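You operate a simulated robot arm through the tools that you are given. There is no shell and no other tool.

Carry out the task below with a simulated robot arm. There is one attempt and no reset: what you move stays moved.

TASK
Shut the air off and put the yellow tube in the fittings drawer.
Fine: gold knob and supply valve shut, line air switch off before the collar is freed; shut the drawer. Where these are worked on the way, their far stop is far enough and under half their travel is too little: fittings drawer.

The check looks at the end state, three seconds after you hand in, the way a careful person would. Anything else that was tipped, shoved, dropped, spilled or broken makes it a failure.

THE ROBOT
A 6-joint arm with a two-finger gripper, fixed in place. Base frame: the origin is on the floor under the middle of its stand, x ahead of it, y to its left, z up. Lengths are in mm, angles in degrees, forces in N, time in s.
It reaches about 1637 mm from its shoulder. Its first joint turns from -166.0 to 166.0 degrees. Payload 3.43 kg.
The TCP is the grasp point between the finger pads, 20 mm short of the fingertips. In the tool frame z runs along the fingers and y along their closing line. The gripper opens to 190 mm; its body begins 248 mm behind the TCP.
Orientation is told as [roll, pitch, yaw] about the base's x, y, z axes, in that order, counted from this pose: with the fingers straight down and closing along the base's y, the tool's x points along the base's -x, its y along +y and its z along -z.

THE INTERFACE
- The arm moves only by the tool jog_arm. Its argument "commands" is a list that holds one entry, the list of rows, each a list of 7 numbers: the shift along the base's x, y, z in mm, then the turn, a rotation vector about the base's x, y, z in degrees, then the closure in counts, from 0 (fully open) to 255 (shut). In form: [[[x, y, z, ax, ay, az, jaw], ...]]. A call has 1 to 20 rows; each row shifts and turns the commanded pose from where the row before left it. A row lasts 0.2 s, in which the tool goes at most 50 mm and 8.6 degrees; a call with a longer step from one row to the next is refused whole, and so is a gripper value outside its range. A pose out of reach is approached as far as the arm can. The call stops where the force on the tool passes 90 N (or 10 N more than at its start, if that is more) or the arm is blocked; 0.2 s more then pass. The fingers move at their own pace (about 45 mm/s each) and stop on an object; they squeeze with about 40 N. The grip force told is the motor's: it shows also when the fingers shut on nothing. Time passes only in rows, and 0.2 s behind the last, so rows that do not move let the fingers close. It gives the time, the measured TCP pose, the force on the tool (base axes), the opening and the grip force at its end, in the units of the frame above (readings bear some noise), with the torque about the TCP (base axes, N m) and any sound that the robot's microphone picked up.
- Cameras (640 x 400 px; columns grow to the right, rows downward): "scene" is fixed at [51.1, -499.8, 1444.8]; the picture's right is [0.48, -0.88, 0.00], its down [-0.36, -0.20, -0.91] and it looks along [0.80, 0.44, -0.41] (base axes); focal length 333 px, centre (320, 200). "wrist" rides on the gripper at [70, -8, -288] in the tool frame; the picture's right is [0.12, 0.99, 0.00], its down [-0.96, 0.12, -0.25] and it looks along [-0.25, 0.03, 0.97] (tool axes); focal length 261 px, centre (320, 200). There is no depth. A picture from a camera that has moved, and an enlarged one, comes with that camera's place and axes in the base frame and with its lens.
- camera(camera): a new picture of that camera. The clock stands still meanwhile.
- move_column(by): slides the trunk up (or, below 0, down) by that many mm; the arm rides with it, the base frame stays. It gives what a move gives, with no picture.
- enlarge(camera, box): a new picture of the part [left, top, right, bottom] of that camera's present view, enlarged. The clock stands still meanwhile.
- close_job(): hands the job in; it is judged then, once.

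Nothing tells you positions but the pictures and the camera data. Unless the task says otherwise, let go and move clear before handing in.

The tools are called after "Call:" as a command line: name --argument value ..., lists and objects as JSON in quotes. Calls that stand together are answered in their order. jog_arm: Moves the arm, as the interface text tells. Its arguments: {"type":"object","properties":{"commands":{"type":"array","items":{"type":"array","items":{"type":"array","items":{"type":"number"}}}}},"required":["commands"]} The other tools are called the same way: move_column (by) moves the trunk up or down; camera (camera) takes a picture; enlarge (camera, box) takes an enlarged picture of a part of a camera's view; close_job () hands the job in.

At the start:

```text
time_s: 0.0
eef_pos: [672.4, 110.2, 1208.1]
tcp_rot: [0.0, 0.1, 0.0]
force: [-0.4, 0.4, -0.3]
torque: [-0.01, -0.01, 0.03]
gripper_width: 190.1
gripper_force: 0.2
trunk travel left (down, up): [-175.0, 65.0]
```

scene: 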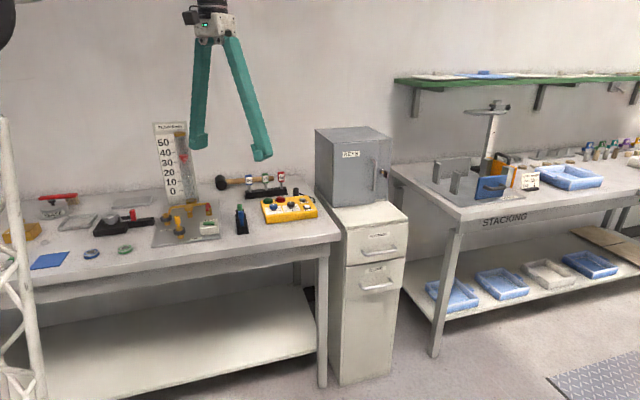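
wrist: 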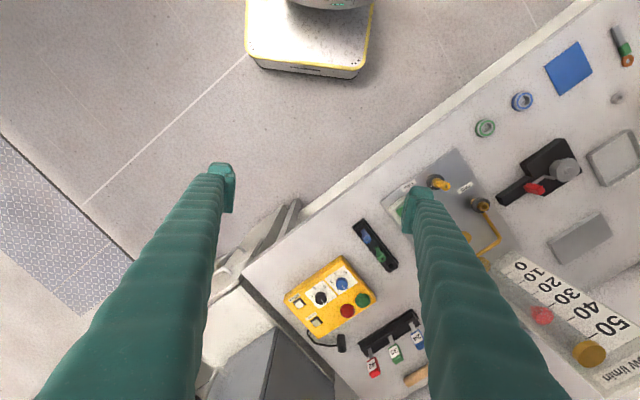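

I see a bench with a flow meter, knobs, a control box and a drawer cabinet to its right. I'll take enlarged pictures first to identify the parts.

Call:
enlarge --camera "scene" --box '[140, 110, 240, 250]'

Call:
enlarge --camera "scene" --box '[200, 160, 330, 240]'

Call:
enlarge --camera "scene" --box '[310, 120, 420, 310]'

Call:
enlarge --camera "wrist" --box '[380, 80, 640, 400]'

Call:
enlarge --camera "wrist" --box '[260, 190, 460, 400]'

Call:
enlarge --camera "scene" --box '[0, 170, 160, 280]'

```text
2.86 times, centred on (190, 180) of scene
camera zoom: at [51.1, -499.8, 1444.8], right [0.48, -0.88, 0.0], down [-0.36, -0.2, -0.91], along [0.8, 0.44, -0.41], focal length 950 px, centre (691, 257)
```

zoom: 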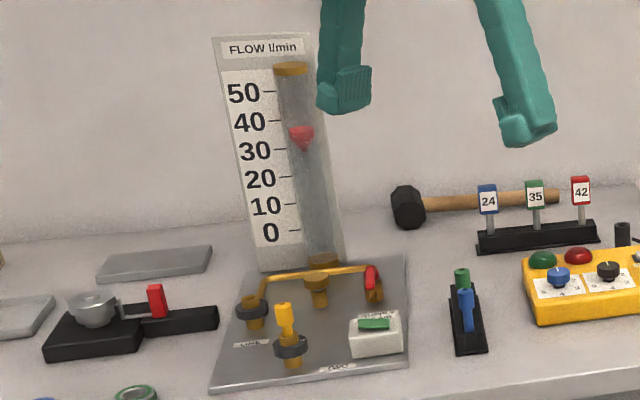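

```text
4.92 times, centred on (265, 200) of scene
camera zoom: at [51.1, -499.8, 1444.8], right [0.48, -0.88, 0.0], down [-0.36, -0.2, -0.91], along [0.8, 0.44, -0.41], focal length 1638 px, centre (591, 200)
```

zoom: 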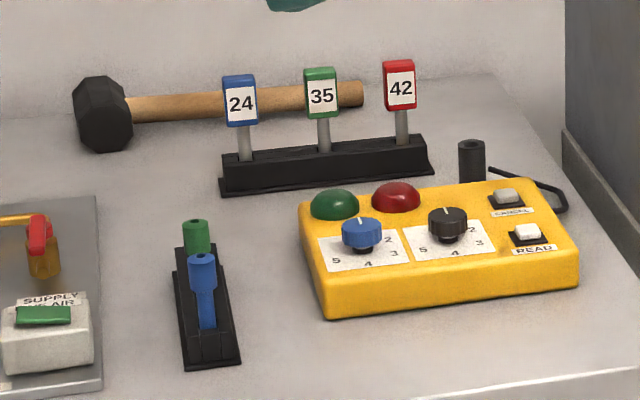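

```text
2.11 times, centred on (365, 215) of scene
camera zoom: at [51.1, -499.8, 1444.8], right [0.48, -0.88, 0.0], down [-0.36, -0.2, -0.91], along [0.8, 0.44, -0.41], focal length 700 px, centre (225, 168)
```

zoom: 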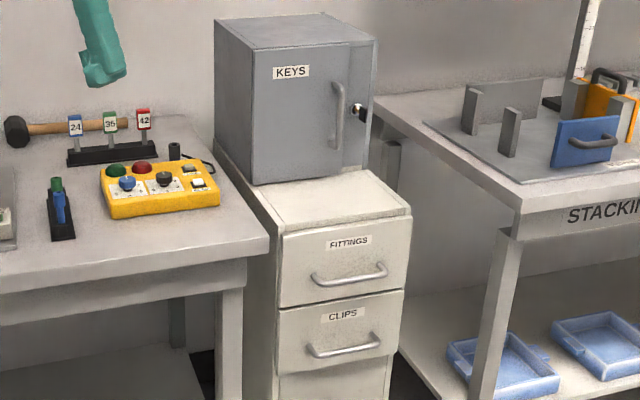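

```text
1.25 times, centred on (510, 240) of wrist
camera zoom: at [602.4, 101.0, 1494.7], right [-0.12, 0.99, 0.0], down [0.96, 0.12, 0.25], along [0.25, 0.03, -0.97], focal length 326 px, centre (82, 150)
```

zoom: 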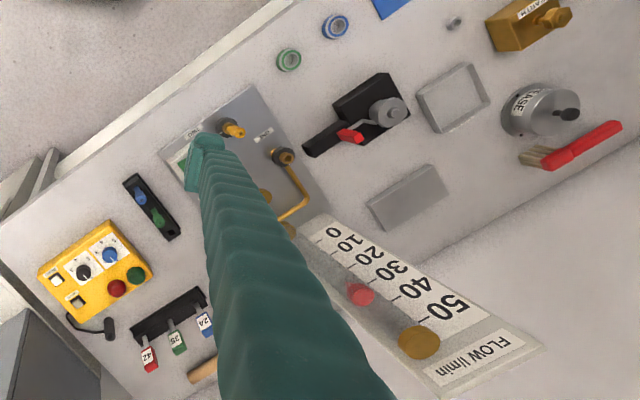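

```text
1.90 times, centred on (360, 295) of wrist
camera zoom: at [602.4, 101.0, 1494.7], right [-0.12, 0.99, 0.0], down [0.96, 0.12, 0.25], along [0.25, 0.03, -0.97], focal length 496 px, centre (244, 19)
```

zoom: 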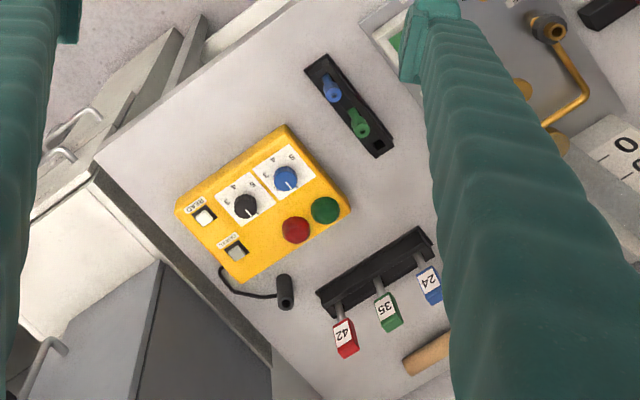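

```text
3.64 times, centred on (80, 225) of scene
camera zoom: at [51.1, -499.8, 1444.8], right [0.48, -0.88, 0.0], down [-0.36, -0.2, -0.91], along [0.8, 0.44, -0.41], focal length 1210 px, centre (1193, 109)
```

zoom: 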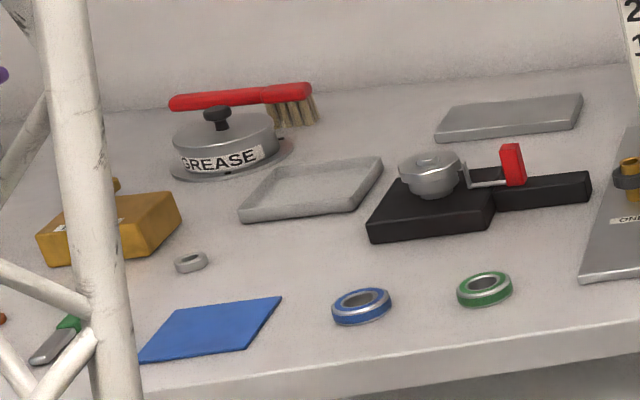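

The fixture (flow meter plate with two fittings, a gold knob, a red lever and a green air switch) sits on the bench at roughly (700, 440, 860). I'll move the camera above it for a closer look.

Call:
jog_arm --commands '[[[-10, 40, 0, 0, 0, 0, 0], [-10, 40, 0, 0, 0, 0, 0], [-10, 40, 0, 0, 0, 0, 0], [-10, 40, 0, 0, 0, 0, 0], [-10, 40, 0, 0, 0, 0, 0], [-10, 40, 0, 0, 0, 0, 0], [0, 40, 0, 0, 0, 0, 0], [0, 30, 0, 0, 0, 0, 0], [0, 0, 0, 0, 0, 0, 0]]]'

Call:
camera --camera "wrist"

Call:
camera --camera "scene"

```text
time_s: 2.0
eef_pos: [612.0, 421.1, 1205.8]
tcp_rot: [0.0, 0.0, 0.1]
force: [0.5, 0.3, -0.6]
torque: [-0.03, 0.03, -0.01]
gripper_width: 190.1
gripper_force: 0.1
trunk travel left (down, up): [-175.0, 65.0]
```

```text
taken
camera wrist: at [542.4, 411.2, 1492.7], right [-0.12, 0.99, 0.0], down [0.96, 0.12, 0.25], along [0.25, 0.03, -0.97], focal length 261 px, centre (320, 200)
```

wrist: 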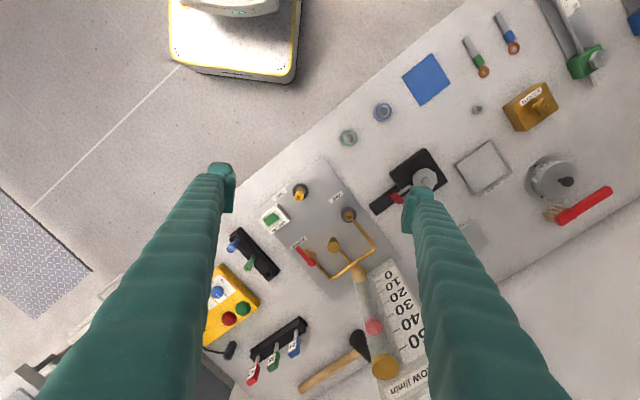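

```text
taken
```

scene: 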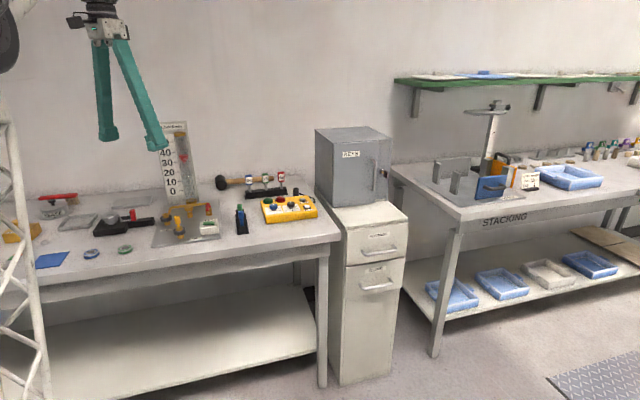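

Call:
enlarge --camera "wrist" --box '[235, 160, 405, 300]'

Call:
enlarge --camera "scene" --box '[150, 170, 240, 250]'

```text
2.86 times, centred on (320, 230) of wrist
camera zoom: at [542.4, 411.2, 1492.7], right [-0.12, 0.99, 0.0], down [0.96, 0.12, 0.25], along [0.25, 0.03, -0.97], focal length 745 px, centre (320, 114)
```

zoom: 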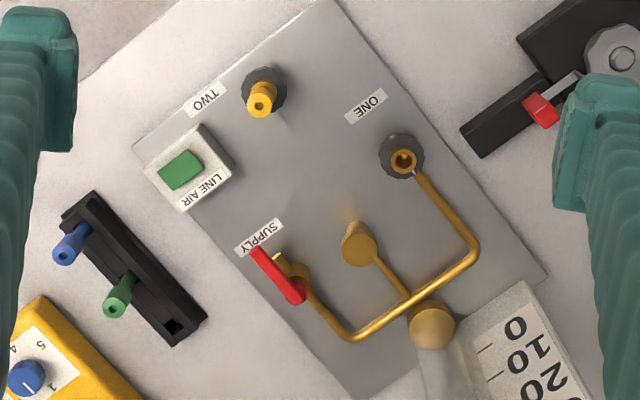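

```text
5.00 times, centred on (195, 210) of scene
camera zoom: at [51.1, -499.8, 1444.8], right [0.48, -0.88, 0.0], down [-0.36, -0.2, -0.91], along [0.8, 0.44, -0.41], focal length 1663 px, centre (945, 150)
```

zoom: 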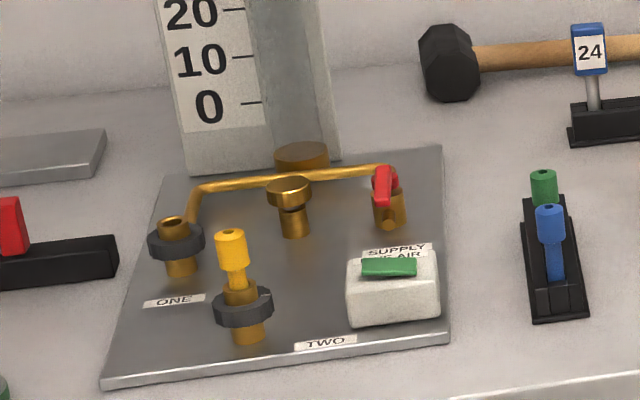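

The dark collar holds the yellow tube on fitting TWO. The gold knob is in the middle, the red SUPPLY lever is at the back right and the green LINE AIR rocker is at the front right. I'll turn the gripper to square up with the bench and come down for a closer view.

Call:
jog_arm --commands '[[[18, -4, -20, 0, 0, 8.5, 0], [18, -4, -20, 0, 0, 8.5, 0], [18, -4, -20, 0, 0, 8.5, 0], [18, -4, -20, 0, 0, 8.5, 0], [18, -4, -20, 0, 0, 8.5, 0], [0, 0, 0, 0, 0, 0, 0]]]'

Call:
camera --camera "wrist"

```text
time_s: 3.4
eef_pos: [701.7, 399.4, 1107.0]
tcp_rot: [0.0, 0.1, 42.6]
force: [0.5, 0.0, -0.9]
torque: [0.0, 0.01, 0.02]
gripper_width: 189.7
gripper_force: 0.0
trunk travel left (down, up): [-175.0, 65.0]
```

```text
taken
camera wrist: at [657.0, 345.9, 1394.2], right [-0.76, 0.65, 0.0], down [0.63, 0.74, 0.25], along [0.16, 0.19, -0.97], focal length 261 px, centre (320, 200)
```

wrist: 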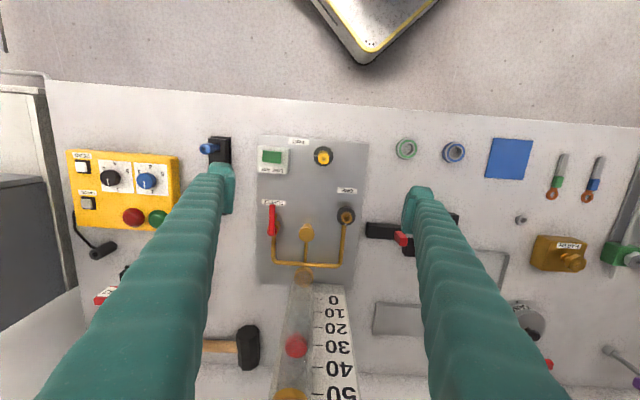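

Call:
enlarge --camera "wrist" --box '[240, 125, 400, 225]'

Call:
enlarge --camera "wrist" --box '[240, 190, 400, 290]'

```text
4.00 times, centred on (320, 175) of wrist
camera zoom: at [657.0, 345.9, 1394.2], right [-0.76, 0.65, 0.0], down [0.63, 0.74, 0.25], along [0.16, 0.19, -0.97], focal length 1043 px, centre (320, 300)
```

zoom: 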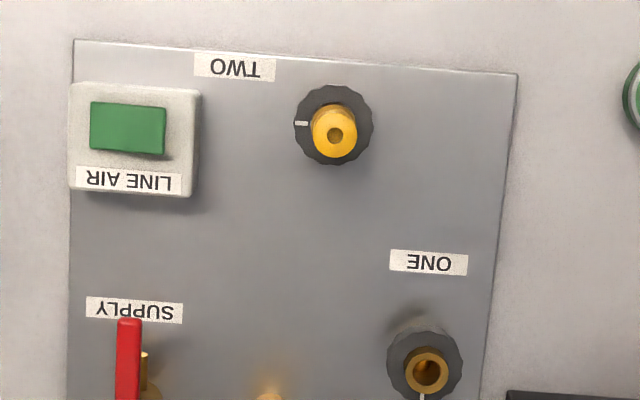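

```text
4.00 times, centred on (320, 240) of wrist
camera zoom: at [657.0, 345.9, 1394.2], right [-0.76, 0.65, 0.0], down [0.63, 0.74, 0.25], along [0.16, 0.19, -0.97], focal length 1043 px, centre (320, 40)
```

zoom: 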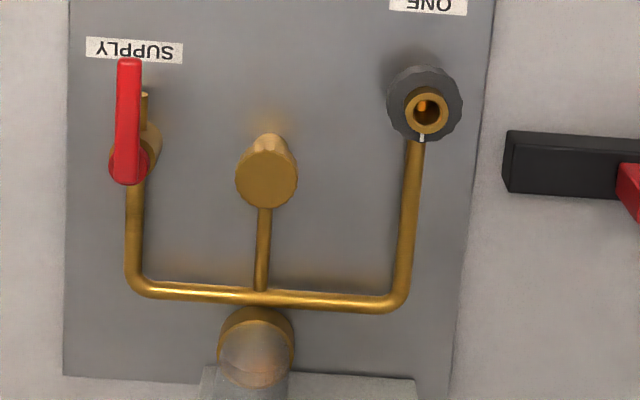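

The collars carry white index marks: TWO's points to the right side, while the empty ONE's points to the wall. I'll look more closely at the switch rocker and the valve.

Call:
enlarge --camera "wrist" --box '[252, 140, 300, 170]'

Call:
enlarge --camera "scene" --box '[212, 212, 244, 240]'

Call:
enlarge --camera "scene" --box '[176, 195, 240, 235]'

Call:
enlarge --camera "wrist" --box '[255, 195, 303, 240]'

```text
13.33 times, centred on (276, 155) of wrist
camera zoom: at [657.0, 345.9, 1394.2], right [-0.76, 0.65, 0.0], down [0.63, 0.74, 0.25], along [0.16, 0.19, -0.97], focal length 3475 px, centre (907, 800)
```

zoom: 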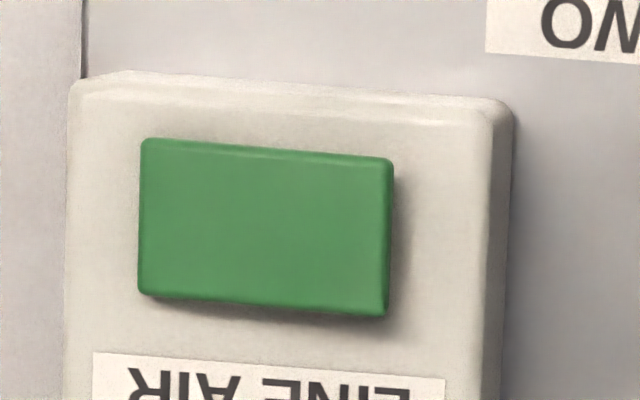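

```text
14.29 times, centred on (228, 226) of scene
camera zoom: at [51.1, -499.8, 1444.8], right [0.48, -0.88, 0.0], down [-0.36, -0.2, -0.91], along [0.8, 0.44, -0.41], focal length 4752 px, centre (1634, -171)
```

zoom: 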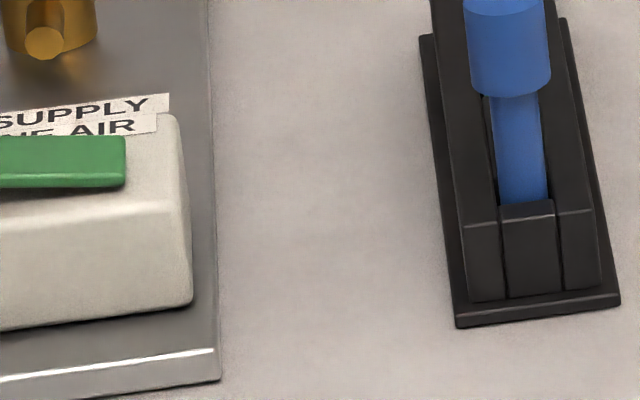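

```text
10.00 times, centred on (208, 215) of scene
camera zoom: at [51.1, -499.8, 1444.8], right [0.48, -0.88, 0.0], down [-0.36, -0.2, -0.91], along [0.8, 0.44, -0.41], focal length 3327 px, centre (1440, 50)
```

zoom: 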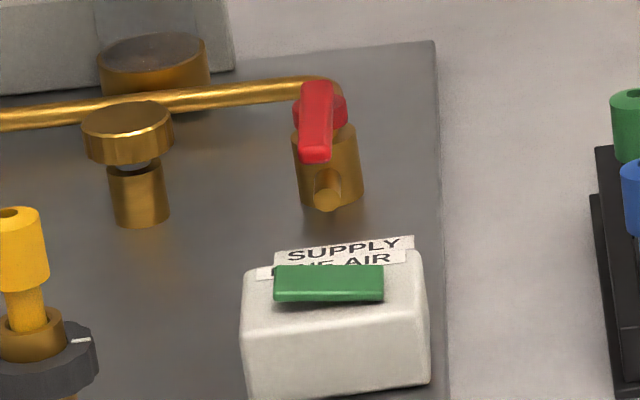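

```text
8.89 times, centred on (279, 218) of wrist
camera zoom: at [657.0, 345.9, 1394.2], right [-0.76, 0.65, 0.0], down [0.63, 0.74, 0.25], along [0.16, 0.19, -0.97], focal length 2317 px, centre (684, 44)
```

zoom: 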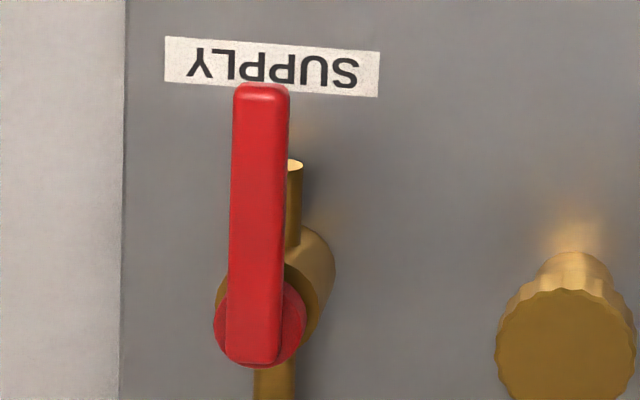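

The rocker's tube-side end looks raised, so that is the end to press. The gold knob is at about (804, 477, 909) and the supply lever pivots at about (850, 427). I'll go over the knob first.

Call:
jog_arm --commands '[[[26, 20, -10, 0, 0, 0, 174], [26, 20, -20, 0, 0, 0, 174], [26, 20, -20, 0, 0, 0, 174], [24, 18, -20, 0, 0, 0, 174], [0, 0, 0, 0, 0, 0, 174], [0, 0, 0, 0, 0, 0, 174], [0, 0, 0, 0, 0, 0, 174], [0, 0, 0, 0, 0, 0, 174]]]'

Call:
camera --camera "wrist"

Call:
camera --camera "scene"

```text
time_s: 5.2
eef_pos: [801.5, 477.8, 1038.2]
tcp_rot: [0.0, 0.0, 42.6]
force: [0.0, 0.3, -0.6]
torque: [-0.03, -0.01, 0.03]
gripper_width: 60.4
gripper_force: 0.0
trunk travel left (down, up): [-175.0, 65.0]
```

```text
taken
camera wrist: at [756.1, 424.7, 1325.6], right [-0.76, 0.65, 0.0], down [0.63, 0.74, 0.25], along [0.16, 0.19, -0.97], focal length 261 px, centre (320, 200)
```

wrist: 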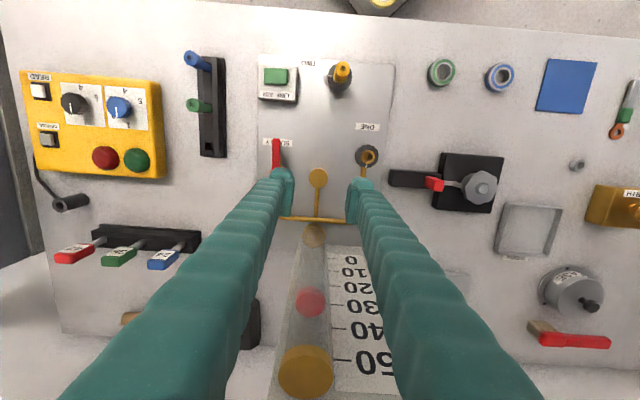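

```text
taken
```

scene: 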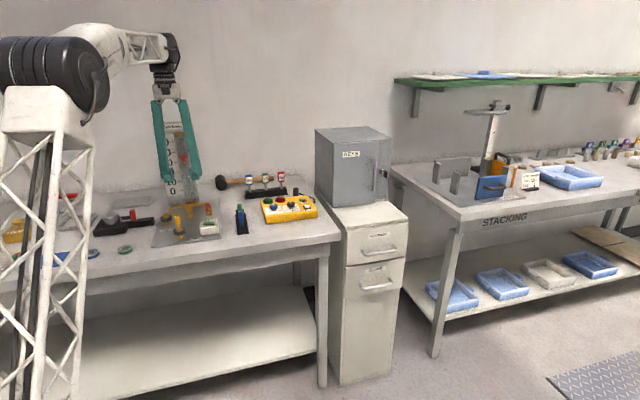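

The knob shows at about (804.5, 476.6). I'll pre-turn the gripper by +45°, then come down around the knob head for a clockwise turn.

Call:
jog_arm --commands '[[[1, -0.5, 0, 0, 0, 7.5, 174], [1, -0.5, 0, 0, 0, 7.5, 174], [1, 0, 0, 0, 0, 7.5, 174], [0, 0, 0, 0, 0, 7.5, 174], [0, 0, 0, 0, 0, 7.5, 174], [0, 0, 0, 0, 0, 7.5, 174], [0, 0, -30, 0, 0, 0, 180], [0, 0, -30, 0, 0, 0, 180], [0, 0, 0, 0, 0, 0, 180], [0, 0, 0, 0, 0, 0, 180]]]'

Call:
camera --camera "wrist"

Call:
enlarge --camera "scene" --box '[130, 80, 250, 250]'

```text
time_s: 7.4
eef_pos: [808.1, 476.1, 975.1]
tcp_rot: [0.1, 0.1, 87.5]
force: [-1.1, 0.4, 0.4]
torque: [0.0, -0.01, 0.03]
gripper_width: 55.6
gripper_force: 0.1
trunk travel left (down, up): [-175.0, 65.0]
```

```text
taken
camera wrist: at [814.5, 405.2, 1263.2], right [-1.0, -0.08, 0.0], down [-0.07, 0.97, 0.25], along [-0.02, 0.25, -0.97], focal length 261 px, centre (320, 200)
```

wrist: 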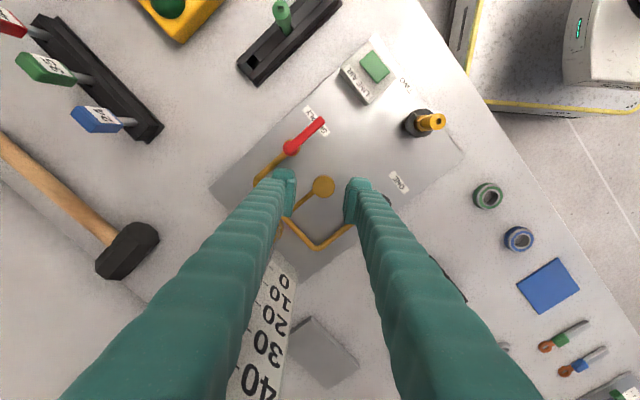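

```text
2.35 times, centred on (190, 165) of scene
camera zoom: at [51.1, -499.8, 1444.8], right [0.48, -0.88, 0.0], down [-0.36, -0.2, -0.91], along [0.8, 0.44, -0.41], focal length 783 px, centre (626, 282)
```

zoom: 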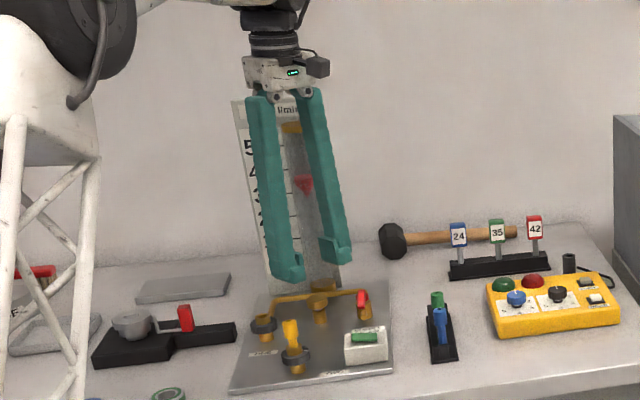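

The gripper is nearly over the knob, with the knob at (804.6, 477.2). I'll correct by a few mm and descend.

Call:
jog_arm --commands '[[[-3, 1, -20, 0, 0, 0, 180], [0, 0, -20, 0, 0, 0, 180], [0, 0, -15, 0, 0, 0, 180], [0, 0, -10, 0, 0, 0, 180], [0, 0, 0, 0, 0, 0, 180]]]'

Call:
camera --camera "wrist"

Call:
enlarge --camera "scene" --box '[150, 130, 240, 250]'

```text
time_s: 8.6
eef_pos: [804.7, 478.3, 913.8]
tcp_rot: [-0.1, 0.0, 87.5]
force: [-0.1, 0.4, 0.6]
torque: [0.0, 0.0, -0.01]
gripper_width: 56.1
gripper_force: 0.1
trunk travel left (down, up): [-175.0, 65.0]
```

```text
taken
camera wrist: at [810.3, 406.8, 1199.7], right [-1.0, -0.08, 0.0], down [-0.07, 0.97, 0.25], along [-0.02, 0.25, -0.97], focal length 261 px, centre (320, 200)
```

wrist: 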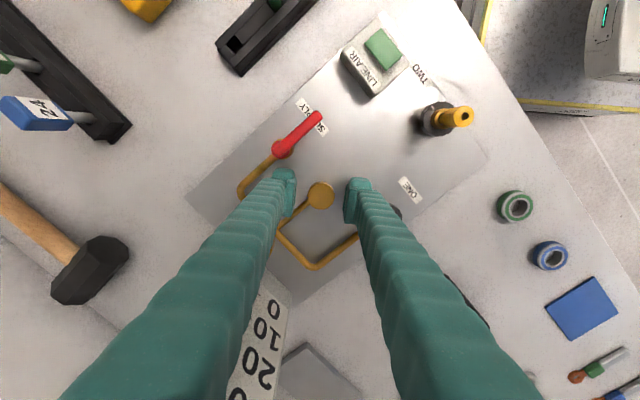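

```text
3.33 times, centred on (195, 190) of scene
camera zoom: at [51.1, -499.8, 1444.8], right [0.48, -0.88, 0.0], down [-0.36, -0.2, -0.91], along [0.8, 0.44, -0.41], focal length 1109 px, centre (737, 233)
```

zoom: 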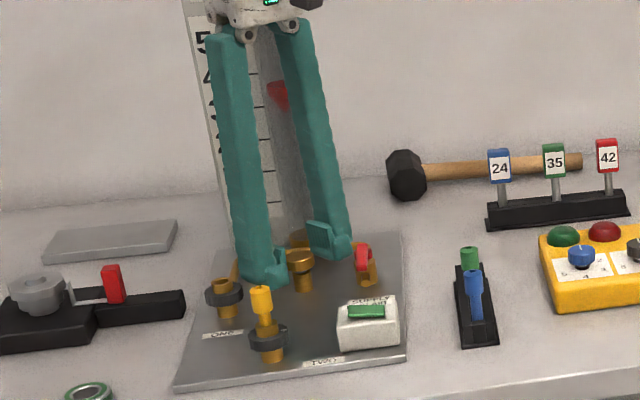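

The knob is centred between the fingers. I'll go down a little and close on it.

Call:
jog_arm --commands '[[[0, 0, -4, 0, 0, 0, 180], [0, 0, 0, 0, 0, 0, 255], [0, 0, 0, 0, 0, 0, 255], [0, 0, 0, 0, 0, 0, 255], [0, 0, 0, 0, 0, 0, 255]]]'

Call:
camera --camera "wrist"

```text
time_s: 9.8
eef_pos: [802.6, 477.9, 907.2]
tcp_rot: [0.1, 0.0, 87.6]
force: [-16.9, -2.7, -3.7]
torque: [-0.08, 0.14, -0.03]
gripper_width: 30.5
gripper_force: 44.6
trunk travel left (down, up): [-175.0, 65.0]
```

```text
taken
camera wrist: at [809.7, 407.4, 1196.0], right [-1.0, -0.08, 0.0], down [-0.07, 0.97, 0.25], along [-0.02, 0.25, -0.97], focal length 261 px, centre (320, 200)
```

wrist: 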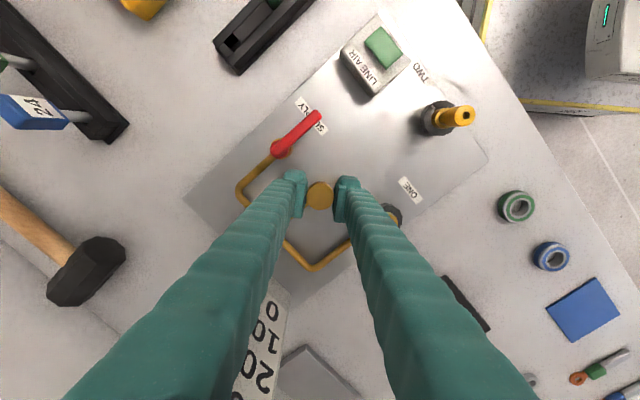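

The knob is gripped (30.5 mm across). I'll relieve the small side load and turn clockwise, checking torque and the float.

Call:
jog_arm --commands '[[[-0.7, 0, 0, 0, 0, 0, 255], [0, 0, 0, 0, 0, -6, 255], [0, 0, 0, 0, 0, -6, 255], [0, 0, 0, 0, 0, -6, 255], [0, 0, 0, 0, 0, -6, 255], [0, 0, 0, 0, 0, -6, 255], [0, 0, 0, 0, 0, 0, 255]]]'

Call:
camera --camera "wrist"

Call:
enlarge --camera "scene" --box '[150, 100, 240, 250]'

```text
time_s: 11.4
eef_pos: [802.8, 478.5, 908.5]
tcp_rot: [-0.1, 0.0, 57.4]
force: [-0.7, 1.9, 6.1]
torque: [-0.05, 0.06, 0.0]
gripper_width: 30.3
gripper_force: 45.4
trunk travel left (down, up): [-175.0, 65.0]
```

```text
taken
camera wrist: at [773.5, 413.7, 1196.0], right [-0.9, 0.43, 0.0], down [0.42, 0.87, 0.25], along [0.11, 0.22, -0.97], focal length 261 px, centre (320, 200)
```

wrist: 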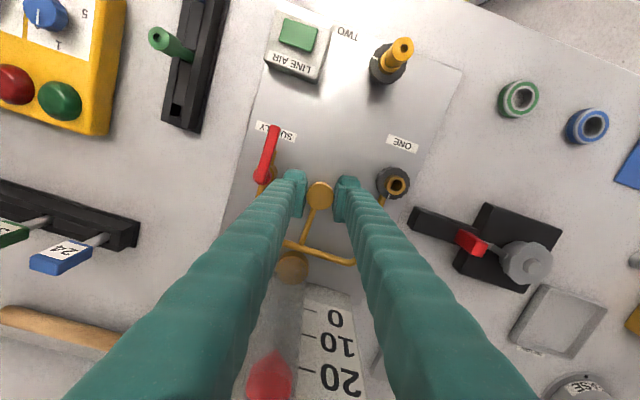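

```text
2.67 times, centred on (195, 175) of scene
camera zoom: at [51.1, -499.8, 1444.8], right [0.48, -0.88, 0.0], down [-0.36, -0.2, -0.91], along [0.8, 0.44, -0.41], focal length 887 px, centre (653, 267)
```

zoom: 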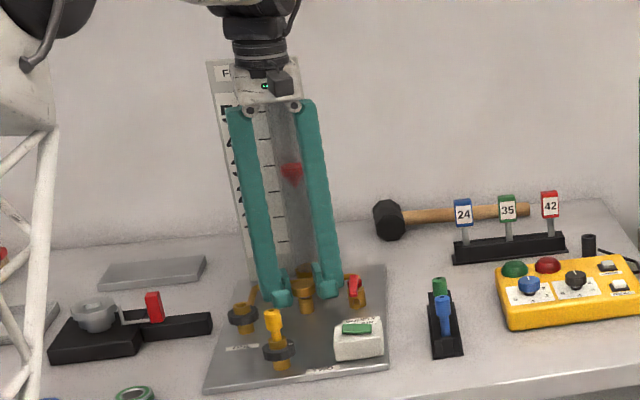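

The float drops as the knob turns clockwise, so this is the closing direction. I'll carry on turning.

Call:
jog_arm --commands '[[[0, 0, 0, 0, 0, -7, 255], [0, 0, 0, 0, 0, -7, 255], [0, 0, 0, 0, 0, -7, 255], [0, 0, 0, 0, 0, -7, 255], [0, 0, 0, 0, 0, -7, 255], [0, 0, 0, 0, 0, -7, 255], [0, 0, 0, 0, 0, -7, 255], [0, 0, 0, 0, 0, -7, 255], [0, 0, 0, 0, 0, -7, 255], [0, 0, 0, 0, 0, -7, 255], [0, 0, 0, 0, 0, 0, 255]]]'

Call:
camera --camera "wrist"

Call:
enlarge --camera "scene" --box '[150, 100, 240, 250]'

```text
time_s: 13.8
eef_pos: [804.3, 476.5, 908.4]
tcp_rot: [0.1, -0.1, -12.6]
force: [16.8, -4.3, 11.8]
torque: [-0.1, -0.29, 0.03]
gripper_width: 30.3
gripper_force: 45.6
trunk travel left (down, up): [-175.0, 65.0]
```

```text
taken
camera wrist: at [734.5, 483.2, 1195.9], right [0.1, 0.99, 0.0], down [0.96, -0.1, 0.25], along [0.25, -0.03, -0.97], focal length 261 px, centre (320, 200)
```

wrist: 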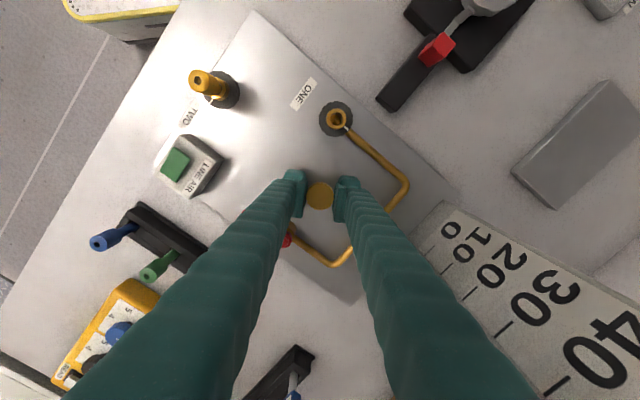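

```text
2.67 times, centred on (195, 175) of scene
camera zoom: at [51.1, -499.8, 1444.8], right [0.48, -0.88, 0.0], down [-0.36, -0.2, -0.91], along [0.8, 0.44, -0.41], focal length 887 px, centre (653, 267)
```

zoom: 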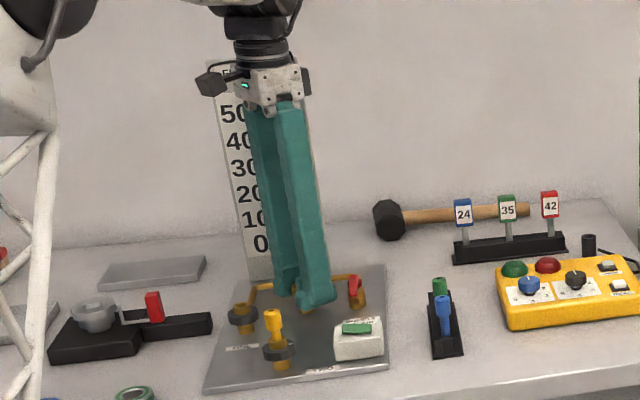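

I'll release the knob, lift clear, turn the gripper back and check the float before gripping again.

Call:
jog_arm --commands '[[[0, 0, 0, 0, 0, 0, 190], [0, 0, 0, 0, 0, 0, 190], [0, 0, 20, 0, 0, 0, 190], [0, 0, 20, 0, 0, 0, 190], [0, 0, 0, 0, 0, 8, 190], [0, 0, 0, 0, 0, 8, 190], [0, 0, 0, 0, 0, 8, 190], [0, 0, 0, 0, 0, 8, 190], [0, 0, 0, 0, 0, 8, 190], [0, 0, 0, 0, 0, 8, 190], [0, 0, 0, 0, 0, 8, 190], [0, 0, 0, 0, 0, 8, 190], [0, 0, 0, 0, 0, 8, 190], [0, 0, 0, 0, 0, 8, 190], [0, 0, 0, 0, 0, 8, 190], [0, 0, 0, 0, 0, 8, 190], [0, 0, 0, 0, 0, 0, 190]]]'

Call:
camera --camera "wrist"

Call:
enlarge --camera "scene" --box '[150, 100, 240, 250]'

```text
time_s: 17.4
eef_pos: [803.0, 479.0, 948.8]
tcp_rot: [-0.1, -0.1, 83.5]
force: [-0.8, -1.3, -0.5]
torque: [0.0, 0.03, 0.0]
gripper_width: 48.4
gripper_force: 0.2
trunk travel left (down, up): [-175.0, 65.0]
```

```text
taken
camera wrist: at [804.2, 406.6, 1235.9], right [-1.0, -0.01, 0.0], down [-0.01, 0.97, 0.25], along [0.0, 0.25, -0.97], focal length 261 px, centre (320, 200)
```

wrist: 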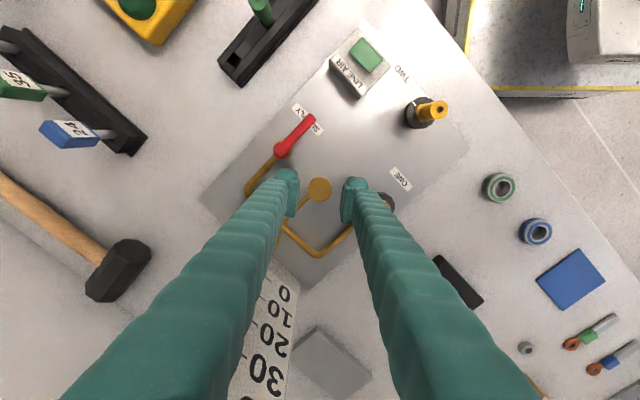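

```text
2.67 times, centred on (195, 175) of scene
camera zoom: at [51.1, -499.8, 1444.8], right [0.48, -0.88, 0.0], down [-0.36, -0.2, -0.91], along [0.8, 0.44, -0.41], focal length 887 px, centre (653, 267)
```

zoom: 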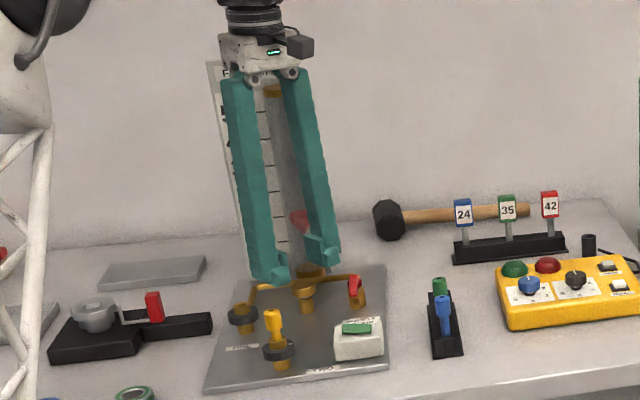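

The float is down to about 9, so roughly 40° more is needed. I'll grip again and turn until the stop.

Call:
jog_arm --commands '[[[0.5, -0.5, -20, 0, 0, 0, 190], [0, 0, -20, 0, 0, 0, 190], [0, 0, 0, 0, 0, 0, 190], [0, 0, 0, 0, 0, 0, 255], [0, 0, 0, 0, 0, 0, 255], [0, 0, 0, 0, 0, 0, 255], [0, 0, 0, 0, 0, 0, 255], [0, 0, 0, 0, 0, -7, 255], [0, 0, 0, 0, 0, -7, 255], [0, 0, 0, 0, 0, -7, 255], [0, 0, 0, 0, 0, -7, 255], [0, 0, 0, 0, 0, 0, 255]]]'

Call:
camera --camera "wrist"

Call:
enlarge --camera "scene" --box '[150, 100, 240, 250]'

```text
time_s: 20.0
eef_pos: [803.7, 477.6, 907.5]
tcp_rot: [0.0, 0.1, 55.5]
force: [-4.4, 5.5, -7.3]
torque: [0.35, -0.22, -0.03]
gripper_width: 30.5
gripper_force: 44.5
trunk travel left (down, up): [-175.0, 65.0]
```

```text
taken
camera wrist: at [771.6, 414.7, 1195.7], right [-0.89, 0.46, 0.0], down [0.45, 0.86, 0.25], along [0.12, 0.22, -0.97], focal length 261 px, centre (320, 200)
```

wrist: 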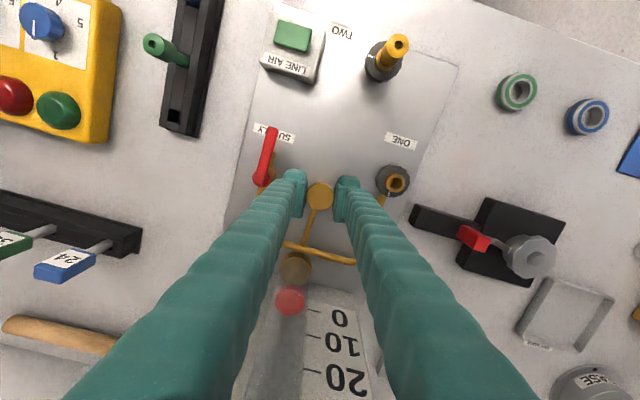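

```text
2.67 times, centred on (195, 175) of scene
camera zoom: at [51.1, -499.8, 1444.8], right [0.48, -0.88, 0.0], down [-0.36, -0.2, -0.91], along [0.8, 0.44, -0.41], focal length 887 px, centre (653, 267)
```

zoom: 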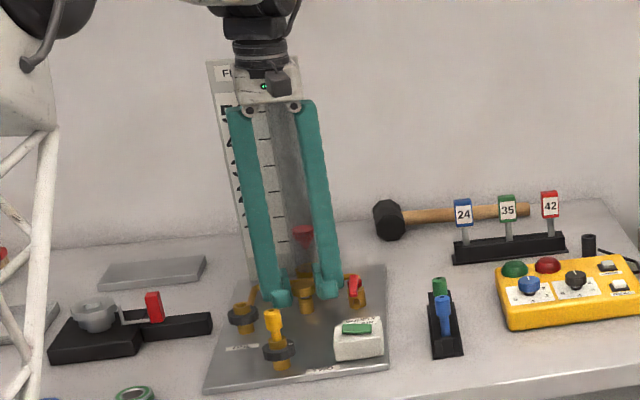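

The float reads about 3, so I'll keep turning toward the stop.

Call:
jog_arm --commands '[[[0, 0, 0, 0, 0, -5, 255], [0, 0, 0, 0, 0, -5, 255], [0, 0, 0, 0, 0, -5, 255], [0, 0, 0, 0, 0, -5, 255], [0, 0, 0, 0, 0, 0, 255]]]'

Call:
enlarge --camera "wrist" --box '[230, 160, 410, 380]'

Call:
enlarge --camera "scene" --box '[150, 100, 240, 250]'

```text
time_s: 21.2
eef_pos: [803.8, 477.1, 907.5]
tcp_rot: [0.1, 0.0, 35.4]
force: [2.2, 5.6, -0.1]
torque: [0.13, -0.12, -0.04]
gripper_width: 30.5
gripper_force: 44.5
trunk travel left (down, up): [-175.0, 65.0]
```

```text
1.82 times, centred on (320, 270) of wrist
camera zoom: at [752.3, 429.4, 1195.7], right [-0.67, 0.74, 0.0], down [0.72, 0.65, 0.25], along [0.18, 0.17, -0.97], focal length 474 px, centre (320, 73)
```

zoom: 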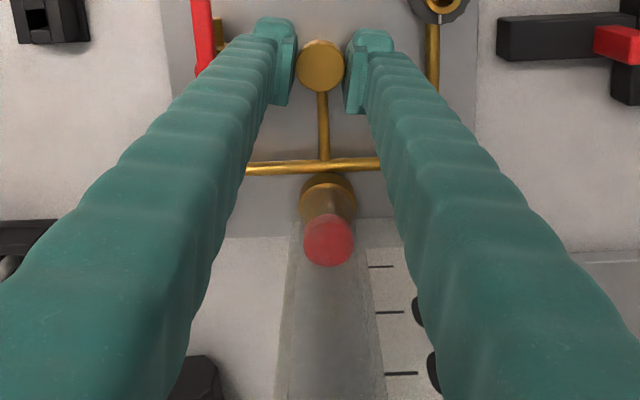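

```text
2.67 times, centred on (195, 175) of scene
camera zoom: at [51.1, -499.8, 1444.8], right [0.48, -0.88, 0.0], down [-0.36, -0.2, -0.91], along [0.8, 0.44, -0.41], focal length 887 px, centre (653, 267)
```

zoom: 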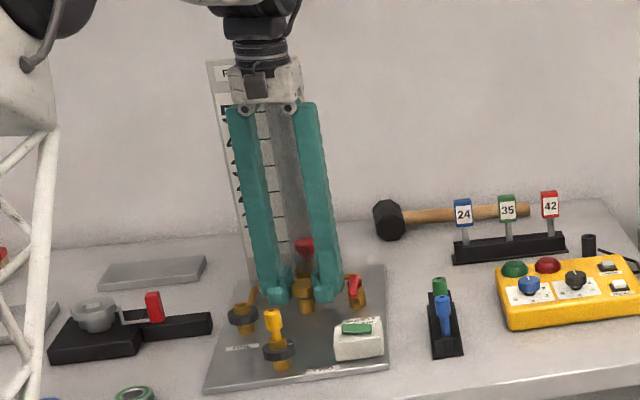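

The float is at zero now. I'll turn further to seat the knob at its stop.

Call:
jog_arm --commands '[[[0, 0, 0, 0, 0, -5, 255], [0, 0, 0, 0, 0, -5, 255], [0, 0, 0, 0, 0, -5, 255], [0, 0, 0, 0, 0, 0, 255]]]'

Call:
enlarge --camera "scene" --box '[150, 100, 240, 250]'

```text
time_s: 22.2
eef_pos: [802.5, 477.3, 907.1]
tcp_rot: [0.0, -0.1, 20.4]
force: [-0.2, -2.3, -0.7]
torque: [-0.01, -0.03, 0.33]
gripper_width: 30.9
gripper_force: 44.6
trunk travel left (down, up): [-175.0, 65.0]
```

```text
2.67 times, centred on (195, 175) of scene
camera zoom: at [51.1, -499.8, 1444.8], right [0.48, -0.88, 0.0], down [-0.36, -0.2, -0.91], along [0.8, 0.44, -0.41], focal length 887 px, centre (653, 267)
```

zoom: 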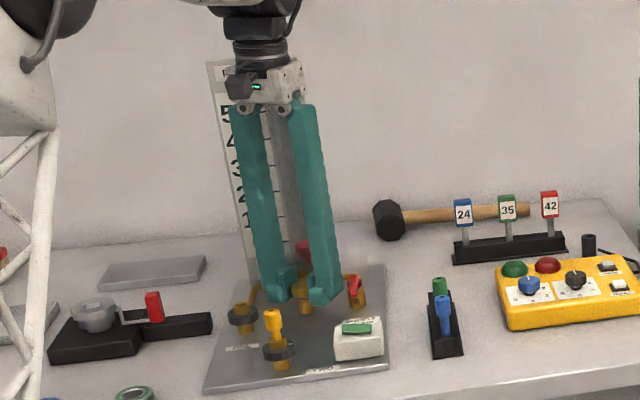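

Call:
jog_arm --commands '[[[0, 0, 0, 0, 0, -4, 255], [0, 0, 0, 0, 0, 0, 255]]]'

```text
time_s: 22.8
eef_pos: [803.2, 477.0, 908.7]
tcp_rot: [0.0, 0.0, 16.5]
force: [1.9, -3.4, -2.0]
torque: [-0.01, -0.06, 0.16]
gripper_width: 30.8
gripper_force: 45.0
trunk travel left (down, up): [-175.0, 65.0]
```

The knob has met its stop (torque 0.3 N·m, float at zero). I'll release it, lift, and move over the supply lever.

Call:
jog_arm --commands '[[[0, 0, 0, 0, 0, 0, 190], [0, 0, 0, 0, 0, 0, 190], [0, 0, 20, 0, 0, 0, 190], [0, 0, 25, 0, 0, 0, 190], [0, 0, 15, 0, 0, 6, 190], [4, -15, 0, 0, 0, 6, 195], [4, -15, 0, 0, 0, 6, 200], [4, -15, 0, 0, 0, 6, 200], [4, -15, 0, 0, 0, 6, 200], [4, -16, 0, 0, 0, 0, 200], [0, 0, 0, 0, 0, 0, 200]]]'

Call:
camera --camera "wrist"

Call:
enlarge --camera "scene" --box '[150, 100, 240, 250]'

```text
time_s: 25.2
eef_pos: [823.0, 403.2, 967.8]
tcp_rot: [0.0, 0.0, 46.6]
force: [0.3, 0.1, -0.6]
torque: [0.0, 0.01, 0.02]
gripper_width: 41.0
gripper_force: 0.0
trunk travel left (down, up): [-175.0, 65.0]
```

```text
taken
camera wrist: at [782.4, 345.0, 1255.7], right [-0.8, 0.6, 0.0], down [0.58, 0.78, 0.25], along [0.15, 0.2, -0.97], focal length 261 px, centre (320, 200)
```

wrist: 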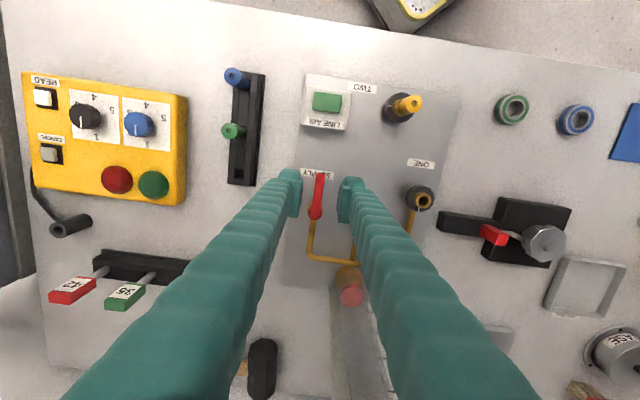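

```text
2.67 times, centred on (195, 175) of scene
camera zoom: at [51.1, -499.8, 1444.8], right [0.48, -0.88, 0.0], down [-0.36, -0.2, -0.91], along [0.8, 0.44, -0.41], focal length 887 px, centre (653, 267)
```

zoom: 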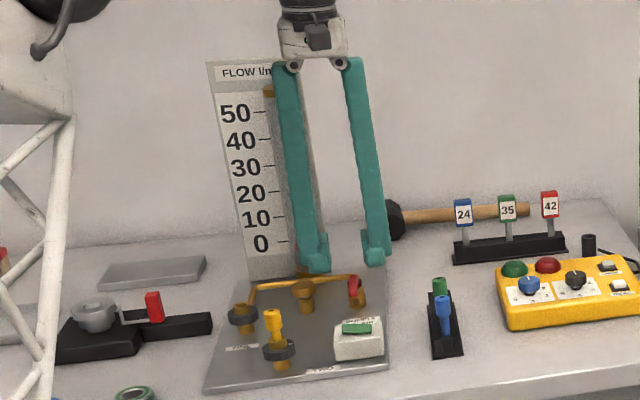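

The lever sits between the fingers. I'll descend around it, close to a loose cage and start swinging it clockwise about its pivot.

Call:
jog_arm --commands '[[[1, -0.5, -25, 0, 0, 0, 200], [0, 0, -20, 0, 0, 0, 200], [0, 0, -10.5, 0, 0, 0, 200], [0, 0, 0, 0, 0, 0, 228], [0, 0, 0, 0, 0, 0, 228]]]'

Call:
camera --camera "wrist"

Call:
enlarge --camera "scene" --box '[180, 180, 250, 240]'

```text
time_s: 26.4
eef_pos: [824.6, 401.1, 912.4]
tcp_rot: [0.0, 0.1, 46.5]
force: [0.3, 0.4, 0.2]
torque: [0.02, -0.04, 0.01]
gripper_width: 20.0
gripper_force: 0.1
trunk travel left (down, up): [-175.0, 65.0]
```

```text
taken
camera wrist: at [783.2, 344.2, 1199.9], right [-0.8, 0.6, 0.0], down [0.58, 0.78, 0.25], along [0.15, 0.2, -0.97], focal length 261 px, centre (320, 200)
```

wrist: 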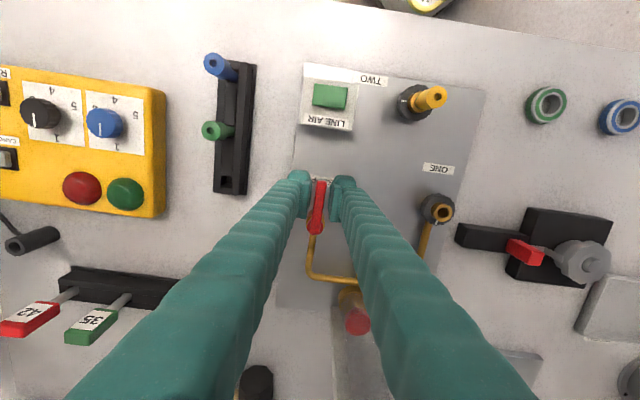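

```text
6.67 times, centred on (215, 210) of scene
camera zoom: at [51.1, -499.8, 1444.8], right [0.48, -0.88, 0.0], down [-0.36, -0.2, -0.91], along [0.8, 0.44, -0.41], focal length 2218 px, centre (1020, 133)
```

zoom: 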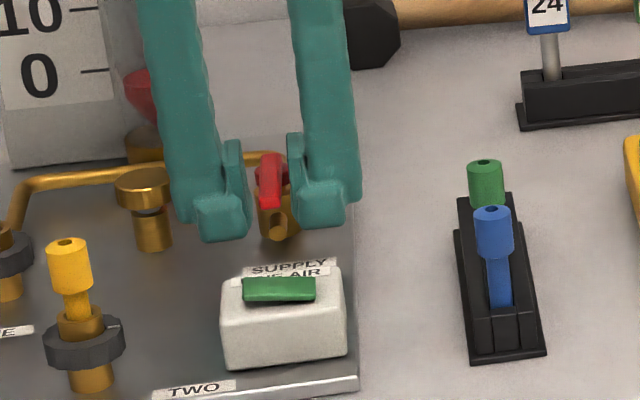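

Call:
jog_arm --commands '[[[-3.46, 3.61, 0, 0, 0, -8, 228], [-2.92, 4.04, 0, 0, 0, -8, 228], [-2.33, 4.42, 0, 0, 0, -8, 228], [0, 0, 0, 0, 0, 0, 228]]]'

Call:
enlarge --camera "wrist" --box '[240, 120, 400, 260]'

```text
time_s: 27.4
eef_pos: [818.6, 409.9, 912.4]
tcp_rot: [0.0, 0.0, 22.4]
force: [33.6, -35.6, -3.4]
torque: [0.13, -0.18, 0.74]
gripper_width: 40.7
gripper_force: 17.5
trunk travel left (down, up): [-175.0, 65.0]
```

```text
2.86 times, centred on (320, 190) of wrist
camera zoom: at [757.1, 375.3, 1199.9], right [-0.49, 0.87, 0.0], down [0.85, 0.47, 0.25], along [0.22, 0.12, -0.97], focal length 745 px, centre (320, 229)
```

zoom: 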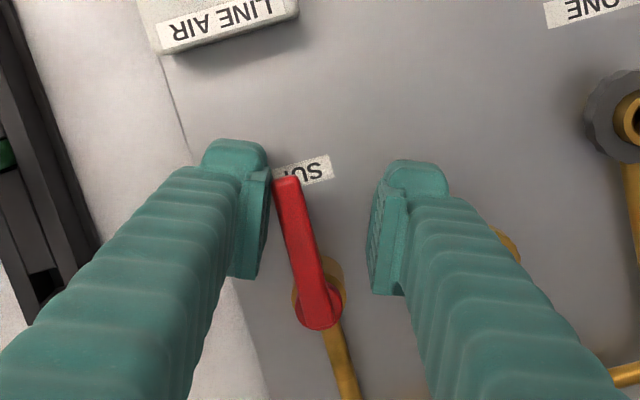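

The lever resists clockwise (it is against its stop), so it must close the other way. I'll go back and swing counter-clockwise.

Call:
jog_arm --commands '[[[2.33, -4.42, 0, 0, 0, 8, 228], [2.92, -4.04, 0, 0, 0, 8, 228], [3.46, -3.61, 0, 0, 0, 8, 228], [0, 0, 0, 0, 0, 0, 228], [3.93, -3.09, 0, 0, 0, 8, 228], [4.31, -2.51, 0, 0, 0, 8, 228], [4.63, -1.89, 0, 0, 0, 8, 228], [0, 0, 0, 0, 0, 0, 228]]]'

Call:
enlarge --camera "wrist" --box '[240, 120, 400, 260]'

```text
time_s: 29.2
eef_pos: [836.8, 394.1, 913.5]
tcp_rot: [-0.1, 0.0, 70.5]
force: [-0.4, 0.0, 0.0]
torque: [-0.01, 0.0, -0.05]
gripper_width: 20.5
gripper_force: 0.1
trunk travel left (down, up): [-175.0, 65.0]
```

```text
2.86 times, centred on (320, 190) of wrist
camera zoom: at [822.1, 324.4, 1200.4], right [-0.98, 0.22, 0.0], down [0.21, 0.95, 0.25], along [0.05, 0.24, -0.97], focal length 745 px, centre (320, 229)
```

zoom: 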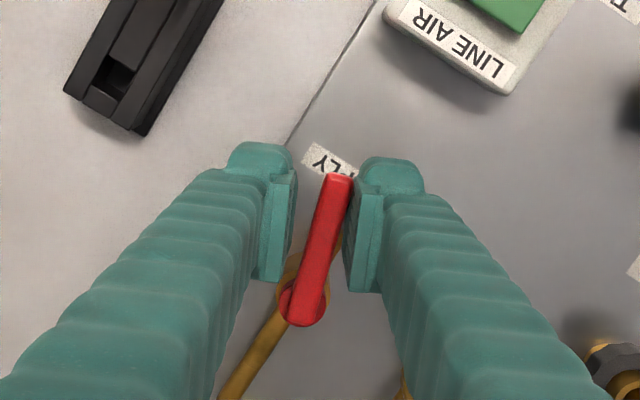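

The lever moves freely counter-clockwise, so I'll continue the arc.

Call:
jog_arm --commands '[[[4.84, -1.22, 0, 0, 0, 8, 228], [4.97, -0.54, 0, 0, 0, 8, 228], [4.99, 0.15, 0, 0, 0, 8, 228], [4.92, 0.85, 0, 0, 0, 8, 228], [0, 0, 0, 0, 0, 0, 228]]]'

Call:
enlarge --camera "wrist" --box '[240, 120, 400, 260]'

Call:
camera --camera "scene"

```text
time_s: 30.4
eef_pos: [858.1, 393.4, 914.9]
tcp_rot: [0.0, 0.0, 102.5]
force: [0.2, 0.4, -1.1]
torque: [0.0, -0.01, -0.01]
gripper_width: 19.9
gripper_force: 0.1
trunk travel left (down, up): [-175.0, 65.0]
```

```text
2.86 times, centred on (320, 190) of wrist
camera zoom: at [882.0, 325.7, 1201.2], right [-0.94, -0.33, 0.0], down [-0.32, 0.91, 0.25], along [-0.08, 0.23, -0.97], focal length 745 px, centre (320, 229)
```

zoom: 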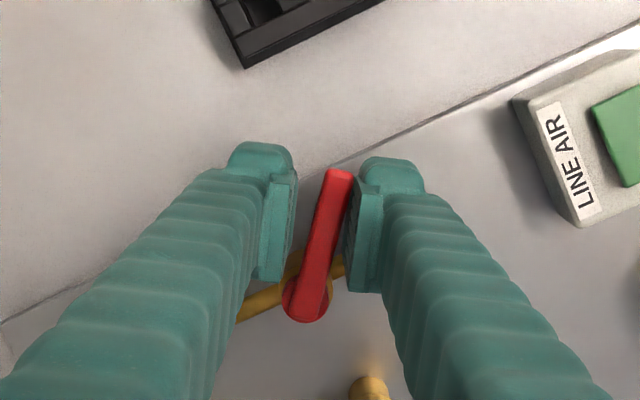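

```text
taken
```

scene: 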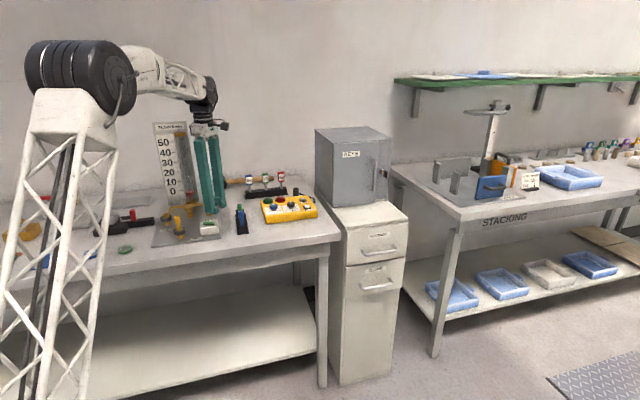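

Call:
jog_arm --commands '[[[4.76, 1.53, 0, 0, 0, 8, 228], [4.49, 2.17, 0, 0, 0, 8, 228], [4.15, 2.78, 0, 0, 0, 8, 228], [3.73, 3.33, 0, 0, 0, 8, 228], [0, 0, 0, 0, 0, 0, 228]]]'

Call:
enlarge --camera "wrist" --box '[240, 120, 400, 260]'

```text
time_s: 31.6
eef_pos: [874.4, 402.5, 912.5]
tcp_rot: [0.0, 0.0, 134.5]
force: [0.0, -0.6, 0.2]
torque: [-0.01, 0.04, 0.01]
gripper_width: 20.2
gripper_force: 0.1
trunk travel left (down, up): [-175.0, 65.0]
```

```text
2.86 times, centred on (320, 190) of wrist
camera zoom: at [931.2, 357.5, 1200.3], right [-0.62, -0.78, 0.0], down [-0.76, 0.6, 0.25], along [-0.19, 0.15, -0.97], focal length 745 px, centre (320, 229)
```

zoom: 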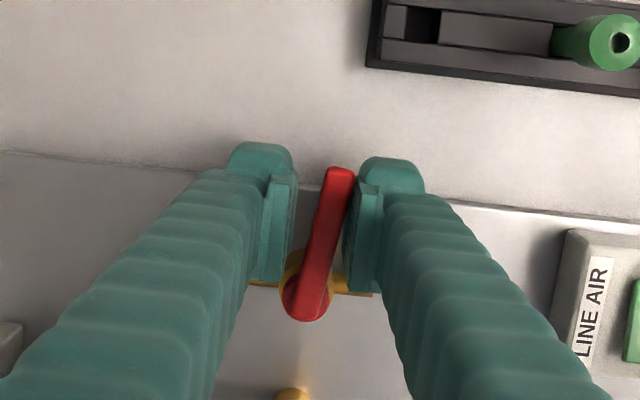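

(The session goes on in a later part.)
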